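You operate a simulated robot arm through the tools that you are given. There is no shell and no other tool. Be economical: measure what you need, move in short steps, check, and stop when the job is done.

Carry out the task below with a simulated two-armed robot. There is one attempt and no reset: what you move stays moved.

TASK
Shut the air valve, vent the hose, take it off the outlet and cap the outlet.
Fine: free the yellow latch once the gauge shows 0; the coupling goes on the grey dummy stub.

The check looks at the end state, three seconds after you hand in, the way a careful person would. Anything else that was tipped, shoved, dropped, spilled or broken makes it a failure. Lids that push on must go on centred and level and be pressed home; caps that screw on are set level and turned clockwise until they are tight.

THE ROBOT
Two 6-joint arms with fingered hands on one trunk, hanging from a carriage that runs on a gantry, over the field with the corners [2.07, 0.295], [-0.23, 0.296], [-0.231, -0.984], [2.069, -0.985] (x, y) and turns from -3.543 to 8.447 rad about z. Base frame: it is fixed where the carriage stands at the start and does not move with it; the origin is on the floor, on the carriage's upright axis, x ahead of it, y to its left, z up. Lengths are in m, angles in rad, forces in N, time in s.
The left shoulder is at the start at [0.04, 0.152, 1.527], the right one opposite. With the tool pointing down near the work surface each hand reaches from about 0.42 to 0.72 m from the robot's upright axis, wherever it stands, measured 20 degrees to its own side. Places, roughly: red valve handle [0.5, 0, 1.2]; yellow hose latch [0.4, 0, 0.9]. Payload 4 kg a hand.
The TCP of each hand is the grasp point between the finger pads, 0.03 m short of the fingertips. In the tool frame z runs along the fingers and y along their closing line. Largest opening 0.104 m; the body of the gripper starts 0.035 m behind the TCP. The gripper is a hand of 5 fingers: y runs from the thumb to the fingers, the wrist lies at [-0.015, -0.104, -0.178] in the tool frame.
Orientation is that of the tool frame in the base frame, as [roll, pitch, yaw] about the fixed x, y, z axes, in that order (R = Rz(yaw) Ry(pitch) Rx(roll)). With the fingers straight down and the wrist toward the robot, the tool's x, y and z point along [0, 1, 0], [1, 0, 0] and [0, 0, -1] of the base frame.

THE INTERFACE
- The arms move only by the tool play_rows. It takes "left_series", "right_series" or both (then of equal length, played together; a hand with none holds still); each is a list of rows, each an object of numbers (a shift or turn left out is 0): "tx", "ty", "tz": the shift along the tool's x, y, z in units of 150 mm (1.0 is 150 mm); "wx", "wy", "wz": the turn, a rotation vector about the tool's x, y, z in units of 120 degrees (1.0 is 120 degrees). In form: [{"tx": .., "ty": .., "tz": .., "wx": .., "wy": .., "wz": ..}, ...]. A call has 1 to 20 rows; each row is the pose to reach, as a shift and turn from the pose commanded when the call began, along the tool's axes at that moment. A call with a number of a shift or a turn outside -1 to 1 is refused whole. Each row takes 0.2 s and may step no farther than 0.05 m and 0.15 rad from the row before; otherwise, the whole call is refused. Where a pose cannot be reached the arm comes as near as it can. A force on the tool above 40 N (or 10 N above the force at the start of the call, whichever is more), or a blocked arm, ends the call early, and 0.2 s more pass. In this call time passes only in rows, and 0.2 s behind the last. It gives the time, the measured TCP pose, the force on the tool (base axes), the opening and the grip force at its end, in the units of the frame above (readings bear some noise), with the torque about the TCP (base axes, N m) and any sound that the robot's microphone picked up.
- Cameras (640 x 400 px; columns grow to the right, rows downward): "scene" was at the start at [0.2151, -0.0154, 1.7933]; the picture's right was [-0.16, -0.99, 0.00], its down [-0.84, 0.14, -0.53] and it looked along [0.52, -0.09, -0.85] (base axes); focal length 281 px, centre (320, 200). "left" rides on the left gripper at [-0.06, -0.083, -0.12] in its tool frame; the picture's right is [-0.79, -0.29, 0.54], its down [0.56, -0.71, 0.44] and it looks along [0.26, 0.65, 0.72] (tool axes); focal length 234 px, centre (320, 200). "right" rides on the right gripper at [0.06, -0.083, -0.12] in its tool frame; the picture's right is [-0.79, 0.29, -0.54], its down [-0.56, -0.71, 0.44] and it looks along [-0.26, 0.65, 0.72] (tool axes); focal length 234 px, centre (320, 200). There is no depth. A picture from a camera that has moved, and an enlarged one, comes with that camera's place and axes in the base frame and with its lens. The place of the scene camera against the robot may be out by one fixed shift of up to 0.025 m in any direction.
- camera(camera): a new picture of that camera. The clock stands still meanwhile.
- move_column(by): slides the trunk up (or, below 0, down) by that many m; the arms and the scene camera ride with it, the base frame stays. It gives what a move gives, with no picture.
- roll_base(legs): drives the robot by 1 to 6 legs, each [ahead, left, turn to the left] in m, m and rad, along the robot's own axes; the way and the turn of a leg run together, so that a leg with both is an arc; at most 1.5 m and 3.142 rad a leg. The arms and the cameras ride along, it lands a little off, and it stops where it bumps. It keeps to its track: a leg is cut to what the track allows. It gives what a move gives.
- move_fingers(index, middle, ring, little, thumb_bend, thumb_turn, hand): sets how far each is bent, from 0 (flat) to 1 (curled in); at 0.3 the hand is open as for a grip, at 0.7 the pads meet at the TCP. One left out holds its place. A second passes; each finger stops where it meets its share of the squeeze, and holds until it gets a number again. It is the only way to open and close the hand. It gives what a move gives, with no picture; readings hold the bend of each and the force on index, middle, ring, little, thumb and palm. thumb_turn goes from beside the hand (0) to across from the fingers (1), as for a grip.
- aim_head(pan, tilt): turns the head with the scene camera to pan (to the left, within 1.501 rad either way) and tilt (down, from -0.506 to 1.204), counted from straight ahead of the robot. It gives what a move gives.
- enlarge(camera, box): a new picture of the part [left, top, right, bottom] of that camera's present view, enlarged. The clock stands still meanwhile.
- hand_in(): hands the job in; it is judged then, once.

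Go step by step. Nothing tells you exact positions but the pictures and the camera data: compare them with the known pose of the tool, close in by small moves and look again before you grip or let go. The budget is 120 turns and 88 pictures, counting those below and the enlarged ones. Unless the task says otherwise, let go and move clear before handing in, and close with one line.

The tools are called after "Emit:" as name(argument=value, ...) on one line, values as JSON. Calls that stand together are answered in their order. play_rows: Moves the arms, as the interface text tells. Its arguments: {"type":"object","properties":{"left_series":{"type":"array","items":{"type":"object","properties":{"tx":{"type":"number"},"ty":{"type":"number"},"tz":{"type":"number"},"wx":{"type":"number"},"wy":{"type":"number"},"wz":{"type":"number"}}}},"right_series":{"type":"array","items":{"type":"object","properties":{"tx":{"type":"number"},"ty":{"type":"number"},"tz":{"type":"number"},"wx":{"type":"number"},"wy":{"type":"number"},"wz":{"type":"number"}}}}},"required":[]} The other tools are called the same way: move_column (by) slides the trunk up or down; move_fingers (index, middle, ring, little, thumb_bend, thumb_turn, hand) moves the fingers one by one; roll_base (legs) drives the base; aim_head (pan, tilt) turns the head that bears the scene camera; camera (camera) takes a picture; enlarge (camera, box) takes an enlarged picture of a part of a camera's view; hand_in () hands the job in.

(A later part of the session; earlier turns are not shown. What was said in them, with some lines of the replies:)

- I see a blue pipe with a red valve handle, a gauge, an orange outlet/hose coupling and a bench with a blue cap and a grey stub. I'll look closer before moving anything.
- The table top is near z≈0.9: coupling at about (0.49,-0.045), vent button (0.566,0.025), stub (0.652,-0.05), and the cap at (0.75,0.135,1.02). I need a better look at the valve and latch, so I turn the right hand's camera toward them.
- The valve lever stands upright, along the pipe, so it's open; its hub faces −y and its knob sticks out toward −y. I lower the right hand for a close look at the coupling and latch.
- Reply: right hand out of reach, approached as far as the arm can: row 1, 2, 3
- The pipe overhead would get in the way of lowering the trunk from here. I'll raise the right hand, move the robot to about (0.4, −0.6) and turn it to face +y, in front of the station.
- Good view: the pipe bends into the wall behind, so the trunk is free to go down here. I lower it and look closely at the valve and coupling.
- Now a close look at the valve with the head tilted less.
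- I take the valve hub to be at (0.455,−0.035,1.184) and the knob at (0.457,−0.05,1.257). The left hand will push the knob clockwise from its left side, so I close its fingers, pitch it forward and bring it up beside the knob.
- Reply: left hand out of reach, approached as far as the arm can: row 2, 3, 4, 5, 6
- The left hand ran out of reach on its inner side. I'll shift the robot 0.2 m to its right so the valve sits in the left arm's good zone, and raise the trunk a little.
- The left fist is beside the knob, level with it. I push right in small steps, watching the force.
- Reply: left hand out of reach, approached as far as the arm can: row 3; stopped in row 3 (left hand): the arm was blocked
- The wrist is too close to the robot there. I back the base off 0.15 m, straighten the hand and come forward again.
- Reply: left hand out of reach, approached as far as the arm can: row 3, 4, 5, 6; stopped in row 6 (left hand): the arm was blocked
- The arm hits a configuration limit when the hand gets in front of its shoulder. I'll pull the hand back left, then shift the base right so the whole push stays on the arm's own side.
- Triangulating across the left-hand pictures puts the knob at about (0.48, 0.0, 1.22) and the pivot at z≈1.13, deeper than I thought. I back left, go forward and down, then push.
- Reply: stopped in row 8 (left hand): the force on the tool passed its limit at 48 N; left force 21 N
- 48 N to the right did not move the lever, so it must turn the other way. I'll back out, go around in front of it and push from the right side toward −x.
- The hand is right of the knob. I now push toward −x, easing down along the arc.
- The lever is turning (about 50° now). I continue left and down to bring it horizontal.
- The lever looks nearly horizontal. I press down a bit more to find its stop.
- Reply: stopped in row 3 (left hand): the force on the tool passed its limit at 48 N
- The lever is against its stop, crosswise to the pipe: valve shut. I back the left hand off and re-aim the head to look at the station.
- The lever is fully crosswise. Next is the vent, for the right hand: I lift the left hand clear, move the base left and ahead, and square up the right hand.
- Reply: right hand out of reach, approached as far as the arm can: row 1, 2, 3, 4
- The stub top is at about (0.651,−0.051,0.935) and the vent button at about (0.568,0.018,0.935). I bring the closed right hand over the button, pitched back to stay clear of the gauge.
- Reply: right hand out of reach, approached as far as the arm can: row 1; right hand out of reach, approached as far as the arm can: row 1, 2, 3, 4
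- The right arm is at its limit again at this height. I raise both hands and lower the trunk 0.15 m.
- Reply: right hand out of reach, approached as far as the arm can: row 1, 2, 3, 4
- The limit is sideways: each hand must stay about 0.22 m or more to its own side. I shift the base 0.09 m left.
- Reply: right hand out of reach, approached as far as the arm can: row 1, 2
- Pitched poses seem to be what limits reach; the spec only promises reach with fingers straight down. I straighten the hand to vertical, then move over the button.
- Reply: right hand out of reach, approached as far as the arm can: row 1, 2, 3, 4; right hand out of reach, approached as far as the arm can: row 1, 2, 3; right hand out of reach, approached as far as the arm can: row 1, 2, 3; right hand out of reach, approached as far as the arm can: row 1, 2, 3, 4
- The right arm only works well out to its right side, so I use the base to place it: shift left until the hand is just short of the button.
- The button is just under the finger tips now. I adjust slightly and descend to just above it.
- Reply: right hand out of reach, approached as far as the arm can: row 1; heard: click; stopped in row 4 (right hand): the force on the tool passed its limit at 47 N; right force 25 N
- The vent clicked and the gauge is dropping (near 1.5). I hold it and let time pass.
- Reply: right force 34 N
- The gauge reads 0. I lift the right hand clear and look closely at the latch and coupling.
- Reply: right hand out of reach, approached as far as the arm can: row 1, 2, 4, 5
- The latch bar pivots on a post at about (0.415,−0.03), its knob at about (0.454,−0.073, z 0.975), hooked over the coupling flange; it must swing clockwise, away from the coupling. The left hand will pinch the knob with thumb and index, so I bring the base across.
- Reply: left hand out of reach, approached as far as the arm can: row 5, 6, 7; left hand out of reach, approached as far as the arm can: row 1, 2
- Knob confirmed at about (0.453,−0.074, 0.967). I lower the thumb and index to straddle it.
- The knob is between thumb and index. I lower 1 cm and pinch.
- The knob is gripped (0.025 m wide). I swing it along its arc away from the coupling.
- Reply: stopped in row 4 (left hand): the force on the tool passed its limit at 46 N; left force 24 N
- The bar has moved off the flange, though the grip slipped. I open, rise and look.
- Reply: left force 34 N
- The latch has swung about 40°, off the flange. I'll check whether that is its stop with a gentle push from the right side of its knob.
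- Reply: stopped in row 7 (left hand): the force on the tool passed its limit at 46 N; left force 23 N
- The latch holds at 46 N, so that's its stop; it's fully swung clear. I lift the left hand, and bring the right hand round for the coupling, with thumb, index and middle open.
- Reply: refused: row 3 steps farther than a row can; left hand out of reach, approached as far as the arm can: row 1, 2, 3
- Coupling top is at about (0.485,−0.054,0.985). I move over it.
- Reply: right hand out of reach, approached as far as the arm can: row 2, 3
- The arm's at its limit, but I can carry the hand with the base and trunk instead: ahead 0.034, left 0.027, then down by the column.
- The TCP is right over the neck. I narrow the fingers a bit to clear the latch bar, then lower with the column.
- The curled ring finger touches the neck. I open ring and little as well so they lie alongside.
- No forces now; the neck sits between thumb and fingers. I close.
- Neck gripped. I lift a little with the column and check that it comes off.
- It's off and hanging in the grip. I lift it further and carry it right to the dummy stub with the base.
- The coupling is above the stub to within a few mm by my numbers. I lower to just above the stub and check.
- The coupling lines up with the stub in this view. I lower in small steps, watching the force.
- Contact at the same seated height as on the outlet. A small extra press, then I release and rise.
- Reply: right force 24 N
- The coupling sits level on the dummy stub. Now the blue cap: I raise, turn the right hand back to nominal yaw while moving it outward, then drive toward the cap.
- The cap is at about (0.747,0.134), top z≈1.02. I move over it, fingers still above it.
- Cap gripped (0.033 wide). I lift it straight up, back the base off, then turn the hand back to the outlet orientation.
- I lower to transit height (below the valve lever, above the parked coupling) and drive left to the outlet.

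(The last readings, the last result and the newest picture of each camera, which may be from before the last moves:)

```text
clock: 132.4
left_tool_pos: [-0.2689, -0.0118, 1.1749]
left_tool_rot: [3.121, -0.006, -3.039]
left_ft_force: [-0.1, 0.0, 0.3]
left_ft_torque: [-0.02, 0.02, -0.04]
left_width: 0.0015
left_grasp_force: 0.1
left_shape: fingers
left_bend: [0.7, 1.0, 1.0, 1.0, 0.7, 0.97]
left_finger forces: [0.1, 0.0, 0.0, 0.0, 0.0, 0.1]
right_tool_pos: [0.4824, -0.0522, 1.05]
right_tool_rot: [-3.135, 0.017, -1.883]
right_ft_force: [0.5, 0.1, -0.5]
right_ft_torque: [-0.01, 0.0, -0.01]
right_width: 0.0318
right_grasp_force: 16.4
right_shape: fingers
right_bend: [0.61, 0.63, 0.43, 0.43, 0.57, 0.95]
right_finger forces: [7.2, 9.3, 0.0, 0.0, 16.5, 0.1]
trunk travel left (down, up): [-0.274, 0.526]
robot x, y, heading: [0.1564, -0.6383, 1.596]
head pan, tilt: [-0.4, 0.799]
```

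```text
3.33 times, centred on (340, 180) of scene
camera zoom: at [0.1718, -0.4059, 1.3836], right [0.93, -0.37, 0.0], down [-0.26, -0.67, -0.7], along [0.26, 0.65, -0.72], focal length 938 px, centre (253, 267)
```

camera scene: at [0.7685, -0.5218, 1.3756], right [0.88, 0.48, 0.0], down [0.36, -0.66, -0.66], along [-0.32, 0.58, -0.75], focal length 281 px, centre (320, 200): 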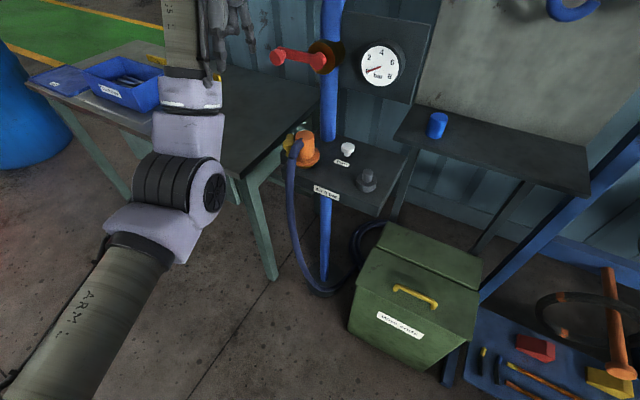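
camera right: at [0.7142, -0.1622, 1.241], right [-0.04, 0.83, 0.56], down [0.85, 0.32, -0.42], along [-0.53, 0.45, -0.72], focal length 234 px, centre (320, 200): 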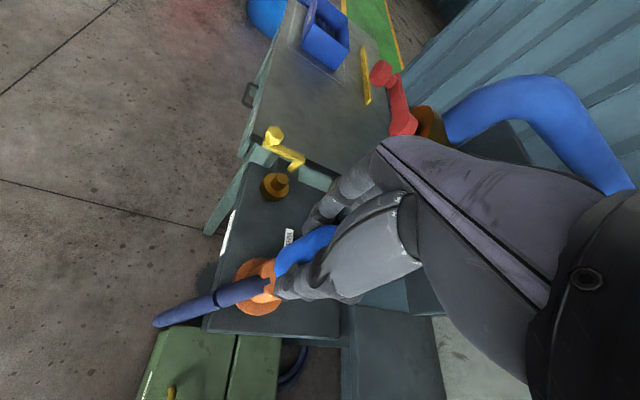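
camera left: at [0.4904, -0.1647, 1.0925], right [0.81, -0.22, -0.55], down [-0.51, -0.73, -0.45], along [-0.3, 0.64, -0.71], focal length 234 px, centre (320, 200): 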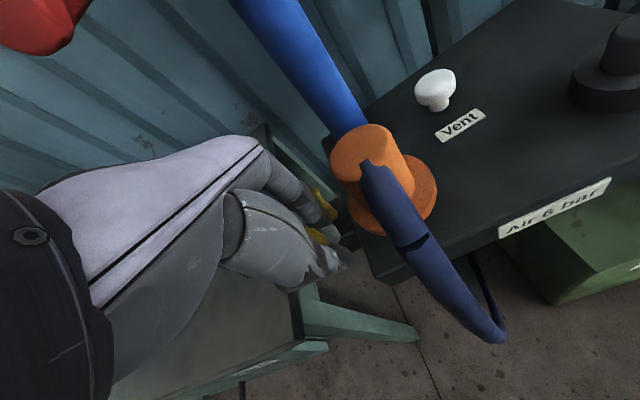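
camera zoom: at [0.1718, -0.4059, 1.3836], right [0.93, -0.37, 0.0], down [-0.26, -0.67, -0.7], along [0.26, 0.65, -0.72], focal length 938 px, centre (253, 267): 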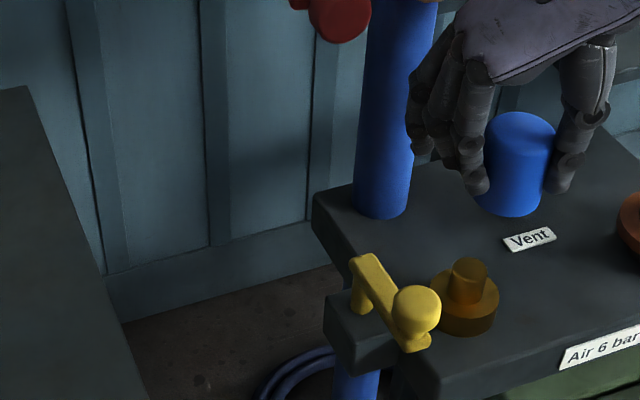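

The outlet is a smooth pin, so it's a push-on cap. In this view the cap hangs about 7–9 mm too far to the right, so I shift left 7 mm, lower to just above the pin and look again.

Emit:
roll_base(legs=[[0, 0.007, 0]])

Emit:
move_column(by=-0.06)

Emit:
enlarge(camera="scene", box=[290, 120, 400, 220])

```text
clock: 133.2
left_tool_pos: [-0.2743, -0.0126, 1.1736]
left_tool_rot: [3.12, -0.006, -3.039]
left_ft_force: [-0.2, 0.6, 0.6]
left_ft_torque: [0.01, 0.03, -0.04]
left_width: 0.0015
left_grasp_force: 0.0
left_shape: fingers
left_bend: [0.7, 1.0, 1.0, 1.0, 0.7, 0.97]
left_finger forces: [0.0, 0.0, 0.0, 0.0, 0.0, 0.1]
right_tool_pos: [0.4756, -0.0533, 1.051]
right_tool_rot: [-3.134, 0.018, -1.884]
right_ft_force: [0.4, -0.5, 0.1]
right_ft_torque: [0.01, -0.01, -0.02]
right_width: 0.0317
right_grasp_force: 16.3
right_shape: fingers
right_bend: [0.61, 0.63, 0.43, 0.43, 0.57, 0.95]
right_finger forces: [7.2, 9.2, 0.0, 0.1, 16.5, 0.0]
trunk travel left (down, up): [-0.274, 0.526]
robot x, y, heading: [0.1525, -0.6374, 1.594]
head pan, tilt: [-0.4, 0.799]
```

```text
clock: 134.2
left_tool_pos: [-0.2753, -0.0121, 1.1156]
left_tool_rot: [3.12, -0.006, -3.042]
left_ft_force: [-0.3, -0.6, -0.1]
left_ft_torque: [-0.03, 0.04, 0.0]
left_width: 0.0016
left_grasp_force: 0.0
left_shape: fingers
left_bend: [0.7, 1.0, 1.0, 1.0, 0.7, 0.97]
left_finger forces: [0.0, 0.1, 0.0, 0.0, 0.0, 0.1]
right_tool_pos: [0.4765, -0.0538, 0.9907]
right_tool_rot: [-3.135, 0.017, -1.883]
right_ft_force: [0.3, -0.5, 0.7]
right_ft_torque: [0.0, 0.02, 0.01]
right_width: 0.0317
right_grasp_force: 16.3
right_shape: fingers
right_bend: [0.61, 0.63, 0.43, 0.43, 0.57, 0.95]
right_finger forces: [7.2, 9.2, 0.1, 0.1, 16.5, 0.0]
trunk travel left (down, up): [-0.214, 0.586]
robot x, y, heading: [0.1497, -0.639, 1.596]
head pan, tilt: [-0.4, 0.799]
```

```text
4.00 times, centred on (345, 170) of scene
camera zoom: at [0.1649, -0.4059, 1.3237], right [0.93, -0.37, 0.0], down [-0.26, -0.67, -0.7], along [0.26, 0.65, -0.72], focal length 1126 px, centre (220, 320)
```

zoom: 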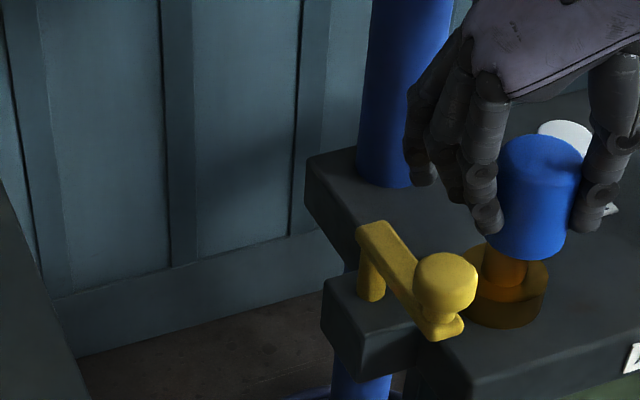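

Left–right is now within a few mm. I check the fore-aft alignment with the hand camera, which looks across it.

Emit:
enlarge(camera="right", box=[200, 160, 380, 320])

```text
2.50 times, centred on (290, 240) of right
camera zoom: at [0.5359, -0.1371, 1.1091], right [-0.04, 0.83, 0.55], down [0.85, 0.32, -0.42], along [-0.53, 0.45, -0.72], focal length 585 px, centre (395, 100)
```

zoom: 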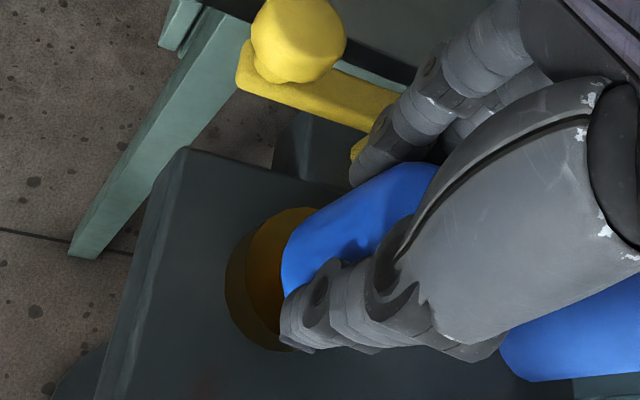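

Combining both views: the cap bottom is just above the pin, aligned fore-aft, and about 4 mm too far right. I shift 4 mm left and lower in steps.

Emit:
roll_base(legs=[[0, 0.004, 0]])

Emit:
move_column(by=-0.01)

```text
clock: 134.9
left_tool_pos: [-0.2789, -0.0124, 1.115]
left_tool_rot: [3.122, -0.005, -3.04]
left_ft_force: [-0.5, 0.2, 0.6]
left_ft_torque: [0.02, 0.01, -0.03]
left_width: 0.0013
left_grasp_force: 0.1
left_shape: fingers
left_bend: [0.7, 1.0, 1.0, 1.0, 0.7, 0.97]
left_finger forces: [0.0, 0.0, 0.1, 0.1, 0.1, 0.1]
right_tool_pos: [0.4719, -0.0538, 0.9906]
right_tool_rot: [-3.133, 0.018, -1.884]
right_ft_force: [0.3, -0.8, -0.8]
right_ft_torque: [0.01, -0.01, 0.03]
right_width: 0.0317
right_grasp_force: 16.7
right_shape: fingers
right_bend: [0.61, 0.63, 0.43, 0.43, 0.57, 0.95]
right_finger forces: [7.2, 9.2, 0.0, 0.1, 16.5, 0.0]
trunk travel left (down, up): [-0.214, 0.586]
robot x, y, heading: [0.1464, -0.6336, 1.597]
head pan, tilt: [-0.4, 0.799]
```

```text
clock: 135.5
left_tool_pos: [-0.2788, -0.0131, 1.105]
left_tool_rot: [3.121, -0.007, -3.04]
left_ft_force: [-0.6, 0.1, 0.5]
left_ft_torque: [0.04, 0.02, -0.02]
left_width: 0.0017
left_grasp_force: 0.0
left_shape: fingers
left_bend: [0.7, 1.0, 1.0, 1.0, 0.7, 0.97]
left_finger forces: [0.0, 0.0, 0.0, 0.0, 0.1, 0.1]
right_tool_pos: [0.4724, -0.0533, 0.9815]
right_tool_rot: [-3.134, 0.018, -1.882]
right_ft_force: [0.1, 0.0, -0.2]
right_ft_torque: [-0.02, 0.06, -0.01]
right_width: 0.0317
right_grasp_force: 16.1
right_shape: fingers
right_bend: [0.61, 0.63, 0.43, 0.43, 0.57, 0.95]
right_finger forces: [7.2, 9.2, 0.0, 0.0, 16.5, 0.1]
trunk travel left (down, up): [-0.204, 0.596]
robot x, y, heading: [0.1496, -0.637, 1.593]
head pan, tilt: [-0.4, 0.799]
```

Emit:
move_column(by=-0.005)

Emit:
enlarge(camera="scene", box=[300, 110, 400, 210])

```text
clock: 136.0
left_tool_pos: [-0.2793, -0.0122, 1.0992]
left_tool_rot: [3.12, -0.004, -3.04]
left_ft_force: [0.4, 0.9, 1.2]
left_ft_torque: [0.01, 0.02, -0.03]
left_width: 0.0016
left_grasp_force: 0.1
left_shape: fingers
left_bend: [0.7, 1.0, 1.0, 1.0, 0.7, 0.97]
left_finger forces: [0.1, 0.1, 0.0, 0.0, 0.0, 0.0]
right_tool_pos: [0.4717, -0.0528, 0.9752]
right_tool_rot: [-3.134, 0.018, -1.883]
right_ft_force: [-0.2, 0.6, 0.1]
right_ft_torque: [-0.03, -0.01, 0.01]
right_width: 0.0316
right_grasp_force: 16.1
right_shape: fingers
right_bend: [0.61, 0.63, 0.43, 0.43, 0.57, 0.95]
right_finger forces: [7.2, 9.3, 0.1, 0.0, 16.3, 0.1]
trunk travel left (down, up): [-0.199, 0.601]
robot x, y, heading: [0.1451, -0.6361, 1.593]
head pan, tilt: [-0.4, 0.799]
```

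```text
4.00 times, centred on (350, 160) of scene
camera zoom: at [0.161, -0.406, 1.3086], right [0.93, -0.37, 0.0], down [-0.26, -0.67, -0.7], along [0.26, 0.65, -0.72], focal length 1126 px, centre (200, 360)
```

zoom: 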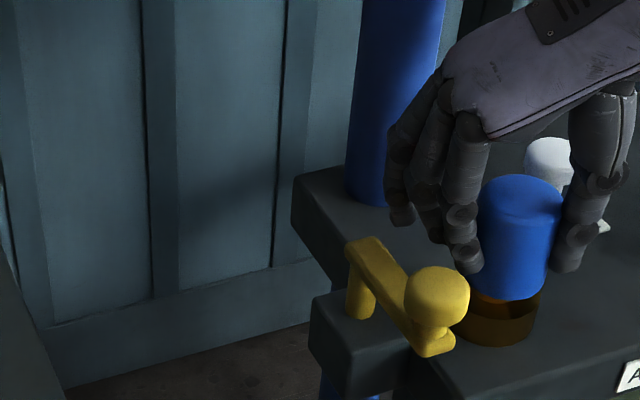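

Emit:
roll_base(legs=[[0, 0.0035, 0]])

Emit:
move_column(by=-0.006)

```text
clock: 136.7
left_tool_pos: [-0.2829, -0.0122, 1.0995]
left_tool_rot: [3.124, -0.005, -3.041]
left_ft_force: [0.2, -0.3, 0.4]
left_ft_torque: [0.02, -0.02, 0.03]
left_width: 0.0012
left_grasp_force: 0.2
left_shape: fingers
left_bend: [0.7, 1.0, 1.0, 1.0, 0.7, 0.97]
left_finger forces: [0.0, 0.0, 0.0, 0.0, 0.0, 0.0]
right_tool_pos: [0.4689, -0.0542, 0.9766]
right_tool_rot: [-3.134, 0.017, -1.883]
right_ft_force: [-0.4, 0.2, -0.5]
right_ft_torque: [0.03, 0.02, 0.01]
right_width: 0.0272
right_grasp_force: 15.2
right_shape: fingers
right_bend: [0.71, 0.64, 0.43, 0.43, 0.57, 0.95]
right_finger forces: [6.0, 9.5, 0.0, 0.1, 14.6, 0.0]
trunk travel left (down, up): [-0.199, 0.601]
robot x, y, heading: [0.1435, -0.6381, 1.597]
head pan, tilt: [-0.4, 0.799]
```

```text
clock: 137.3
left_tool_pos: [-0.2823, -0.0136, 1.0932]
left_tool_rot: [3.12, -0.006, -3.04]
left_ft_force: [0.2, -0.3, 0.1]
left_ft_torque: [0.0, 0.02, 0.01]
left_width: 0.0017
left_grasp_force: 0.1
left_shape: fingers
left_bend: [0.7, 1.0, 1.0, 1.0, 0.7, 0.97]
left_finger forces: [0.1, 0.0, 0.0, 0.1, 0.0, 0.0]
right_tool_pos: [0.4689, -0.0533, 0.9702]
right_tool_rot: [-3.135, 0.018, -1.885]
right_ft_force: [-1.1, 0.1, 0.6]
right_ft_torque: [0.01, 0.0, -0.01]
right_width: 0.0273
right_grasp_force: 15.0
right_shape: fingers
right_bend: [0.71, 0.64, 0.43, 0.43, 0.57, 0.95]
right_finger forces: [6.1, 9.6, 0.0, 0.0, 14.6, 0.0]
trunk travel left (down, up): [-0.193, 0.607]
robot x, y, heading: [0.1439, -0.6381, 1.598]
head pan, tilt: [-0.4, 0.799]
```

The index finger shifted, so the cap was probably held by the pin as I moved. I look before going on.

Emit:
enlarge(camera="scene", box=[300, 110, 400, 210])

```text
4.00 times, centred on (350, 160) of scene
camera zoom: at [0.1576, -0.4062, 1.3026], right [0.93, -0.37, 0.0], down [-0.26, -0.67, -0.7], along [0.26, 0.65, -0.72], focal length 1126 px, centre (200, 360)
```

zoom: 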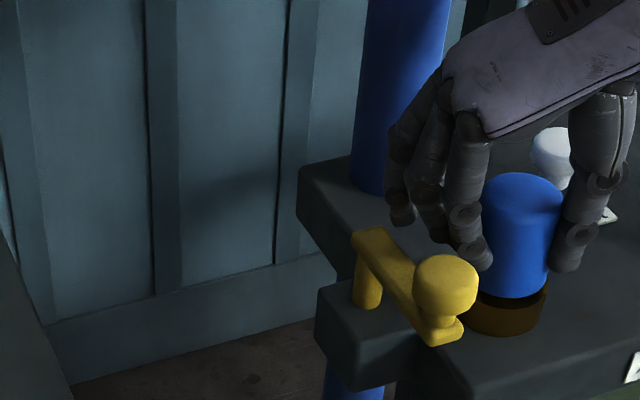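

Aligned within about 2 mm and only ~7 mm of gap left. I continue down.

Emit:
move_column(by=-0.006)

Emit:
move_column(by=-0.004)

```text
clock: 137.8
left_tool_pos: [-0.2826, -0.0123, 1.0873]
left_tool_rot: [3.12, -0.004, -3.041]
left_ft_force: [0.0, -0.3, 0.4]
left_ft_torque: [-0.01, -0.01, 0.02]
left_width: 0.0015
left_grasp_force: 0.0
left_shape: fingers
left_bend: [0.7, 1.0, 1.0, 1.0, 0.7, 0.97]
left_finger forces: [0.0, 0.0, 0.0, 0.0, 0.1, 0.1]
right_tool_pos: [0.4688, -0.0524, 0.9645]
right_tool_rot: [-3.137, 0.018, -1.884]
right_ft_force: [-0.8, -2.7, 6.3]
right_ft_torque: [0.03, 0.03, 0.01]
right_width: 0.0273
right_grasp_force: 17.2
right_shape: fingers
right_bend: [0.71, 0.64, 0.43, 0.43, 0.57, 0.95]
right_finger forces: [6.7, 10.6, 0.1, 0.1, 17.2, 0.0]
trunk travel left (down, up): [-0.187, 0.613]
robot x, y, heading: [0.1463, -0.6342, 1.594]
head pan, tilt: [-0.4, 0.799]
```

```text
clock: 138.4
left_tool_pos: [-0.2827, -0.012, 1.0846]
left_tool_rot: [3.12, -0.007, -3.041]
left_ft_force: [0.5, -1.3, 0.2]
left_ft_torque: [0.01, -0.02, 0.03]
left_width: 0.0015
left_grasp_force: 0.1
left_shape: fingers
left_bend: [0.7, 1.0, 1.0, 1.0, 0.7, 0.97]
left_finger forces: [0.1, 0.0, 0.1, 0.1, 0.0, 0.0]
right_tool_pos: [0.4701, -0.0508, 0.9622]
right_tool_rot: [-3.137, 0.022, -1.883]
right_ft_force: [-2.4, -4.5, 23.5]
right_ft_torque: [-0.04, -0.02, 0.03]
right_width: 0.027
right_grasp_force: 20.3
right_shape: fingers
right_bend: [0.71, 0.64, 0.43, 0.43, 0.57, 0.94]
right_finger forces: [9.0, 12.5, 0.0, 0.1, 18.6, 0.0]
trunk travel left (down, up): [-0.183, 0.617]
robot x, y, heading: [0.1404, -0.6373, 1.595]
head pan, tilt: [-0.4, 0.799]
```

Resistance of 23 N near the disc. I let go, rise clear and look, then press it home from above.

Emit:
move_fingers(hand="right", index=0.4, middle=0.4, thumb_bend=0.4)

Emit:
move_column(by=0.085)

Emit:
enlarge(camera="scene", box=[300, 140, 420, 260])

```text
clock: 139.4
left_tool_pos: [-0.2797, -0.0127, 1.0827]
left_tool_rot: [3.121, -0.004, -3.041]
left_ft_force: [0.5, 0.5, 1.2]
left_ft_torque: [0.0, -0.01, -0.01]
left_width: 0.0017
left_grasp_force: 0.0
left_shape: fingers
left_bend: [0.7, 1.0, 1.0, 1.0, 0.7, 0.97]
left_finger forces: [0.0, 0.1, 0.0, 0.1, 0.0, 0.1]
right_tool_pos: [0.4722, -0.0532, 0.9599]
right_tool_rot: [-3.133, 0.017, -1.883]
right_ft_force: [17.0, 1.5, -11.3]
right_ft_torque: [-0.03, -0.78, -0.42]
right_width: 0.0696
right_grasp_force: 13.3
right_shape: fingers
right_bend: [0.46, 0.49, 0.43, 0.43, 0.4, 0.97]
right_finger forces: [14.3, 12.0, 0.0, 0.1, 0.1, 0.0]
trunk travel left (down, up): [-0.183, 0.617]
robot x, y, heading: [0.1447, -0.6368, 1.595]
head pan, tilt: [-0.4, 0.799]
```

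```text
clock: 140.6
left_tool_pos: [-0.2828, -0.0129, 1.1687]
left_tool_rot: [3.122, -0.006, -3.04]
left_ft_force: [-0.8, 0.0, 0.4]
left_ft_torque: [-0.01, 0.01, 0.03]
left_width: 0.0014
left_grasp_force: 0.1
left_shape: fingers
left_bend: [0.7, 1.0, 1.0, 1.0, 0.7, 0.97]
left_finger forces: [0.1, 0.0, 0.0, 0.0, 0.1, 0.1]
right_tool_pos: [0.4685, -0.0539, 1.0436]
right_tool_rot: [-3.134, 0.018, -1.884]
right_ft_force: [0.6, -0.2, -0.2]
right_ft_torque: [0.01, -0.02, -0.02]
right_width: 0.0776
right_grasp_force: 0.1
right_shape: fingers
right_bend: [0.4, 0.4, 0.43, 0.43, 0.4, 0.97]
right_finger forces: [0.1, 0.0, 0.0, 0.1, 0.0, 0.1]
trunk travel left (down, up): [-0.268, 0.532]
robot x, y, heading: [0.1468, -0.6407, 1.595]
head pan, tilt: [-0.4, 0.799]
```

```text
3.33 times, centred on (360, 200) of scene
camera zoom: at [0.1577, -0.4063, 1.3775], right [0.93, -0.37, 0.0], down [-0.26, -0.67, -0.7], along [0.26, 0.65, -0.72], focal length 938 px, centre (187, 200)
```

zoom: 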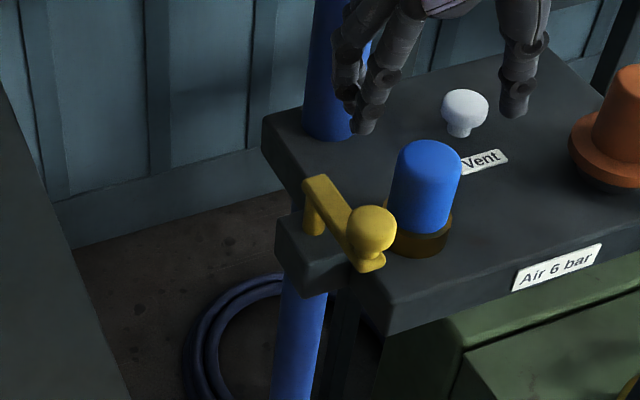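

The cap stands centred and upright, maybe 2–4 mm short of home. I close the fist, place the thumb tip over the cap's centre and press.

Emit:
move_fingers(hand="right", index=0.7, middle=0.7, ring=0.7, little=0.7, thumb_bend=0.7)

Emit:
roll_base(legs=[[0.014, 0, 0]])

Emit:
move_column(by=-0.035)

Emit:
enlarge(camera="scene", box=[300, 120, 420, 240])

```text
clock: 141.6
left_tool_pos: [-0.2827, -0.0136, 1.1692]
left_tool_rot: [3.121, -0.006, -3.04]
left_ft_force: [-0.2, 0.4, 0.5]
left_ft_torque: [0.02, 0.02, 0.0]
left_width: 0.0019
left_grasp_force: 0.0
left_shape: fingers
left_bend: [0.7, 1.0, 1.0, 1.0, 0.7, 0.97]
left_finger forces: [0.0, 0.0, 0.0, 0.0, 0.1, 0.1]
right_tool_pos: [0.4696, -0.0537, 1.0454]
right_tool_rot: [-3.134, 0.016, -1.884]
right_ft_force: [-0.1, 0.0, -0.2]
right_ft_torque: [-0.01, 0.05, -0.04]
right_width: 0.0018
right_grasp_force: 0.2
right_shape: fingers
right_bend: [0.7, 0.7, 0.7, 0.7, 0.7, 0.97]
right_finger forces: [0.0, 0.0, 0.0, 0.0, 0.0, 0.0]
trunk travel left (down, up): [-0.268, 0.532]
robot x, y, heading: [0.1424, -0.6354, 1.594]
head pan, tilt: [-0.4, 0.799]
```

```text
clock: 142.3
left_tool_pos: [-0.2834, 0.0003, 1.1692]
left_tool_rot: [3.122, -0.006, -3.041]
left_ft_force: [-0.3, 0.2, -0.1]
left_ft_torque: [-0.01, -0.01, -0.02]
left_width: 0.0016
left_grasp_force: 0.0
left_shape: fingers
left_bend: [0.7, 1.0, 1.0, 1.0, 0.7, 0.97]
left_finger forces: [0.0, 0.0, 0.0, 0.0, 0.0, 0.0]
right_tool_pos: [0.4688, -0.0402, 1.0446]
right_tool_rot: [-3.135, 0.018, -1.883]
right_ft_force: [-0.1, -3.9, -1.4]
right_ft_torque: [0.16, -0.06, 0.07]
right_width: 0.0017
right_grasp_force: 1.6
right_shape: fingers
right_bend: [0.7, 0.7, 0.7, 0.7, 0.7, 0.97]
right_finger forces: [0.0, 0.1, 0.0, 0.0, 0.0, 3.7]
trunk travel left (down, up): [-0.268, 0.532]
robot x, y, heading: [0.1399, -0.6206, 1.594]
head pan, tilt: [-0.4, 0.799]
```

```text
clock: 143.1
left_tool_pos: [-0.2835, 0.0014, 1.1331]
left_tool_rot: [3.122, -0.005, -3.038]
left_ft_force: [-0.4, 0.0, -0.3]
left_ft_torque: [0.04, 0.01, 0.01]
left_width: 0.0017
left_grasp_force: 0.0
left_shape: fingers
left_bend: [0.7, 1.0, 1.0, 1.0, 0.7, 0.97]
left_finger forces: [0.1, 0.2, 0.1, 0.1, 0.1, 0.0]
right_tool_pos: [0.4694, -0.0388, 1.0109]
right_tool_rot: [-3.133, 0.016, -1.882]
right_ft_force: [0.0, 0.0, 0.5]
right_ft_torque: [-0.01, 0.04, 0.0]
right_width: 0.0018
right_grasp_force: 0.0
right_shape: fingers
right_bend: [0.7, 0.7, 0.7, 0.7, 0.7, 0.97]
right_finger forces: [0.1, 0.0, 0.0, 0.0, 0.0, 0.1]
trunk travel left (down, up): [-0.233, 0.567]
robot x, y, heading: [0.1416, -0.6224, 1.595]
head pan, tilt: [-0.4, 0.799]
```

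```text
3.33 times, centred on (360, 180) of scene
camera zoom: at [0.1573, -0.392, 1.3427], right [0.93, -0.37, 0.0], down [-0.26, -0.67, -0.7], along [0.26, 0.65, -0.72], focal length 938 px, centre (187, 267)
```

zoom: 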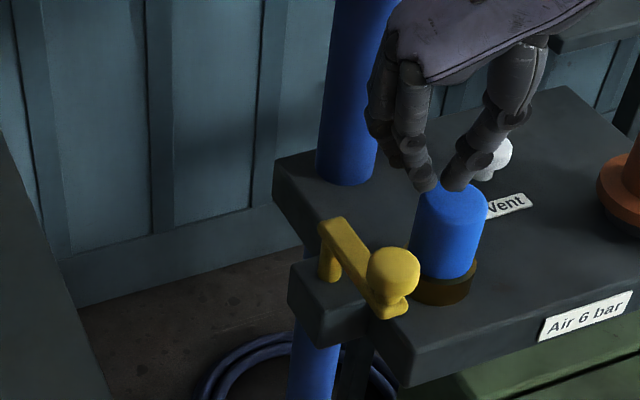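

Fingertips are right over the cap top (the hand brushed the valve hub lightly on the way; I'll back off before rising). Now I press down.

Emit:
move_column(by=-0.015)

Emit:
move_column(by=-0.005)

```text
clock: 143.9
left_tool_pos: [-0.282, 0.0007, 1.1195]
left_tool_rot: [3.12, -0.006, -3.042]
left_ft_force: [-0.9, -0.4, -0.5]
left_ft_torque: [0.0, -0.01, -0.02]
left_width: 0.0015
left_grasp_force: 0.0
left_shape: fingers
left_bend: [0.7, 1.0, 1.0, 1.0, 0.7, 0.97]
left_finger forces: [0.0, 0.0, 0.0, 0.0, 0.1, 0.0]
right_tool_pos: [0.4689, -0.038, 1.0024]
right_tool_rot: [-3.141, 0.027, -1.886]
right_ft_force: [3.5, -0.8, 15.4]
right_ft_torque: [-0.21, -0.21, 0.02]
right_width: 0.0005
right_grasp_force: 7.5
right_shape: fingers
right_bend: [0.7, 0.7, 0.7, 0.7, 0.7, 0.97]
right_finger forces: [0.1, 0.1, 0.1, 0.0, 15.6, 0.1]
trunk travel left (down, up): [-0.219, 0.581]
robot x, y, heading: [0.1404, -0.6247, 1.595]
head pan, tilt: [-0.4, 0.799]
stopped: the force on the tool passed its limit at 42 N (the readings are from after the stop); the commanded pose is now the measured one
```

```text
clock: 144.4
left_tool_pos: [-0.2821, 0.0017, 1.1144]
left_tool_rot: [3.121, -0.007, -3.041]
left_ft_force: [0.9, 0.3, 0.2]
left_ft_torque: [0.05, 0.02, 0.0]
left_width: 0.0017
left_grasp_force: 0.1
left_shape: fingers
left_bend: [0.7, 1.0, 1.0, 1.0, 0.7, 0.97]
left_finger forces: [0.0, 0.1, 0.0, 0.1, 0.0, 0.0]
right_tool_pos: [0.4703, -0.0377, 1.0017]
right_tool_rot: [3.139, 0.033, -1.89]
right_ft_force: [2.4, -1.2, 18.4]
right_ft_torque: [-0.29, -0.24, 0.04]
right_width: 0.0001
right_grasp_force: 8.8
right_shape: fingers
right_bend: [0.7, 0.7, 0.7, 0.7, 0.71, 0.97]
right_finger forces: [0.1, 0.0, 0.0, 0.1, 17.4, 0.1]
trunk travel left (down, up): [-0.214, 0.586]
robot x, y, heading: [0.1447, -0.6223, 1.595]
head pan, tilt: [-0.4, 0.799]
stopped: the force on the tool passed its limit at 42 N (the readings are from after the stop); the commanded pose is now the measured one
```

42 N twice with no further travel: the cap is home. I rise slightly, back away, and make a final check.

Emit:
move_column(by=0.015)

Emit:
roll_base(legs=[[-0.03, 0, 0]])

Emit:
move_column(by=0.05)

Emit:
roll_base(legs=[[-0.12, 0, 0]])

Emit:
aim_head(pan=-0.5, tilt=0.7)

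Emit:
camera(camera="scene")

```text
clock: 145.0
left_tool_pos: [-0.2815, 0.001, 1.1299]
left_tool_rot: [3.121, -0.006, -3.04]
left_ft_force: [0.2, 0.4, 1.2]
left_ft_torque: [0.01, -0.03, -0.02]
left_width: 0.0017
left_grasp_force: 0.1
left_shape: fingers
left_bend: [0.7, 1.0, 1.0, 1.0, 0.7, 0.97]
left_finger forces: [0.1, 0.0, 0.0, 0.0, 0.0, 0.0]
right_tool_pos: [0.4693, -0.0372, 1.0143]
right_tool_rot: [3.139, 0.027, -1.888]
right_ft_force: [0.0, 0.3, 0.1]
right_ft_torque: [0.01, 0.0, 0.03]
right_width: 0.0012
right_grasp_force: 0.1
right_shape: fingers
right_bend: [0.7, 0.7, 0.7, 0.7, 0.7, 0.97]
right_finger forces: [0.0, 0.0, 0.0, 0.1, 0.1, 0.1]
trunk travel left (down, up): [-0.229, 0.571]
robot x, y, heading: [0.1444, -0.6237, 1.596]
head pan, tilt: [-0.4, 0.799]
```

```text
clock: 145.9
left_tool_pos: [-0.2812, -0.0292, 1.1291]
left_tool_rot: [3.123, -0.007, -3.042]
left_ft_force: [0.8, -0.4, -0.2]
left_ft_torque: [0.04, 0.0, 0.01]
left_width: 0.0017
left_grasp_force: 0.0
left_shape: fingers
left_bend: [0.7, 1.0, 1.0, 1.0, 0.7, 0.97]
left_finger forces: [0.0, 0.0, 0.0, 0.0, 0.0, 0.1]
right_tool_pos: [0.4699, -0.0679, 1.0141]
right_tool_rot: [3.14, 0.029, -1.888]
right_ft_force: [0.1, 0.1, 0.1]
right_ft_torque: [0.03, 0.01, -0.01]
right_width: 0.0009
right_grasp_force: 0.0
right_shape: fingers
right_bend: [0.7, 0.7, 0.7, 0.7, 0.7, 0.97]
right_finger forces: [0.0, 0.0, 0.1, 0.1, 0.0, 0.1]
trunk travel left (down, up): [-0.229, 0.571]
robot x, y, heading: [0.1456, -0.652, 1.591]
head pan, tilt: [-0.4, 0.799]
```

```text
clock: 146.8
left_tool_pos: [-0.2811, -0.0288, 1.1793]
left_tool_rot: [3.123, -0.008, -3.041]
left_ft_force: [0.2, 0.7, -0.2]
left_ft_torque: [-0.02, -0.04, 0.01]
left_width: 0.0016
left_grasp_force: 0.1
left_shape: fingers
left_bend: [0.7, 1.0, 1.0, 1.0, 0.7, 0.97]
left_finger forces: [0.1, 0.0, 0.0, 0.1, 0.1, 0.0]
right_tool_pos: [0.4706, -0.0681, 1.0644]
right_tool_rot: [3.139, 0.028, -1.888]
right_ft_force: [0.4, -1.4, -1.0]
right_ft_torque: [0.01, 0.02, -0.01]
right_width: 0.0012
right_grasp_force: 0.0
right_shape: fingers
right_bend: [0.7, 0.7, 0.7, 0.7, 0.7, 0.97]
right_finger forces: [0.0, 0.0, 0.1, 0.1, 0.0, 0.0]
trunk travel left (down, up): [-0.279, 0.521]
robot x, y, heading: [0.1475, -0.6541, 1.599]
head pan, tilt: [-0.4, 0.799]
```

```text
clock: 148.0
left_tool_pos: [-0.278, -0.147, 1.18]
left_tool_rot: [3.123, -0.008, -3.042]
left_ft_force: [-0.4, -0.4, 0.0]
left_ft_torque: [0.03, 0.01, 0.02]
left_width: 0.0016
left_grasp_force: 0.1
left_shape: fingers
left_bend: [0.7, 1.0, 1.0, 1.0, 0.7, 0.97]
left_finger forces: [0.0, 0.0, 0.0, 0.0, 0.0, 0.0]
right_tool_pos: [0.4747, -0.1875, 1.0646]
right_tool_rot: [3.14, 0.027, -1.891]
right_ft_force: [0.0, 1.0, 0.2]
right_ft_torque: [0.03, -0.03, -0.02]
right_width: 0.0012
right_grasp_force: 0.0
right_shape: fingers
right_bend: [0.7, 0.7, 0.7, 0.7, 0.7, 0.97]
right_finger forces: [0.0, 0.0, 0.0, 0.0, 0.0, 0.0]
trunk travel left (down, up): [-0.279, 0.521]
robot x, y, heading: [0.1494, -0.7717, 1.591]
head pan, tilt: [-0.4, 0.799]
```

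```text
clock: 148.7
left_tool_pos: [-0.2771, -0.1474, 1.1802]
left_tool_rot: [3.119, -0.008, -3.04]
left_ft_force: [-0.4, -0.2, -0.3]
left_ft_torque: [0.0, -0.03, 0.02]
left_width: 0.0016
left_grasp_force: 0.0
left_shape: fingers
left_bend: [0.7, 1.0, 1.0, 1.0, 0.7, 0.97]
left_finger forces: [0.0, 0.0, 0.0, 0.1, 0.0, 0.0]
right_tool_pos: [0.4739, -0.1881, 1.0632]
right_tool_rot: [3.14, 0.03, -1.889]
right_ft_force: [-0.2, 0.5, -0.4]
right_ft_torque: [0.0, 0.01, 0.0]
right_width: 0.001
right_grasp_force: 0.1
right_shape: fingers
right_bend: [0.7, 0.7, 0.7, 0.7, 0.7, 0.97]
right_finger forces: [0.1, 0.0, 0.0, 0.0, 0.0, 0.1]
trunk travel left (down, up): [-0.279, 0.521]
robot x, y, heading: [0.1493, -0.7772, 1.591]
head pan, tilt: [-0.499, 0.7]
```

```text
1 pictures are left
camera scene: at [0.1707, -0.5412, 1.3969], right [0.89, -0.46, 0.0], down [-0.3, -0.57, -0.76], along [0.35, 0.68, -0.64], focal length 281 px, centre (320, 200)
```

scene: 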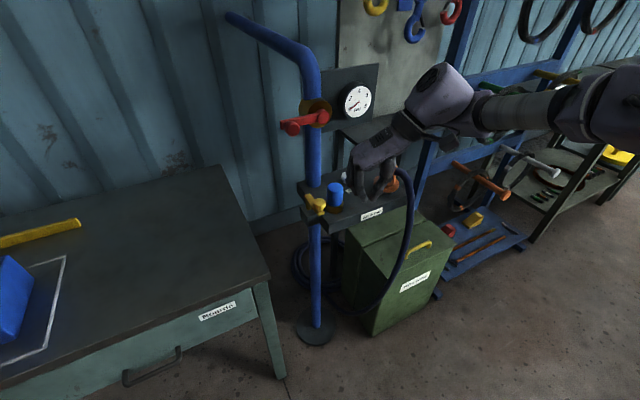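

Emit:
enlarge(camera="scene", box=[275, 80, 415, 230])

```text
2.67 times, centred on (345, 155) of scene
camera zoom: at [0.1707, -0.5412, 1.3969], right [0.89, -0.46, 0.0], down [-0.3, -0.57, -0.76], along [0.35, 0.68, -0.64], focal length 750 px, centre (253, 320)
```

zoom: 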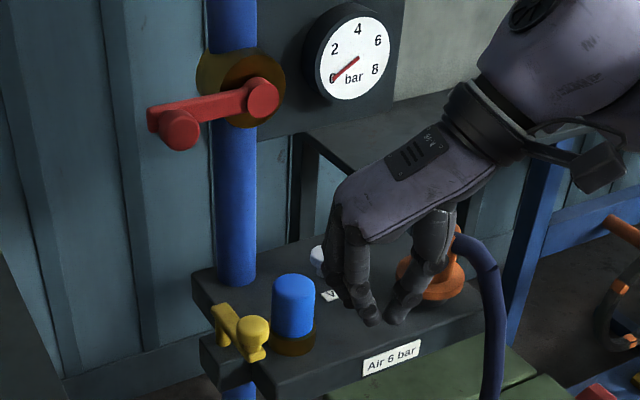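

The lever is crosswise, the gauge reads 0, the latch is free, the coupling is on the stub and the cap sits level on the outlet. The hands are clear, so I hand in.

Emit:
hand_in()

```text
The job is handed in.
```

The job is handed in: the air valve is shut, the hose is vented to 0 and its coupling is on the grey dummy stub. The blue cap is pressed onto the outlet; it took two 42 N pushes with no further travel, though I heard no click.
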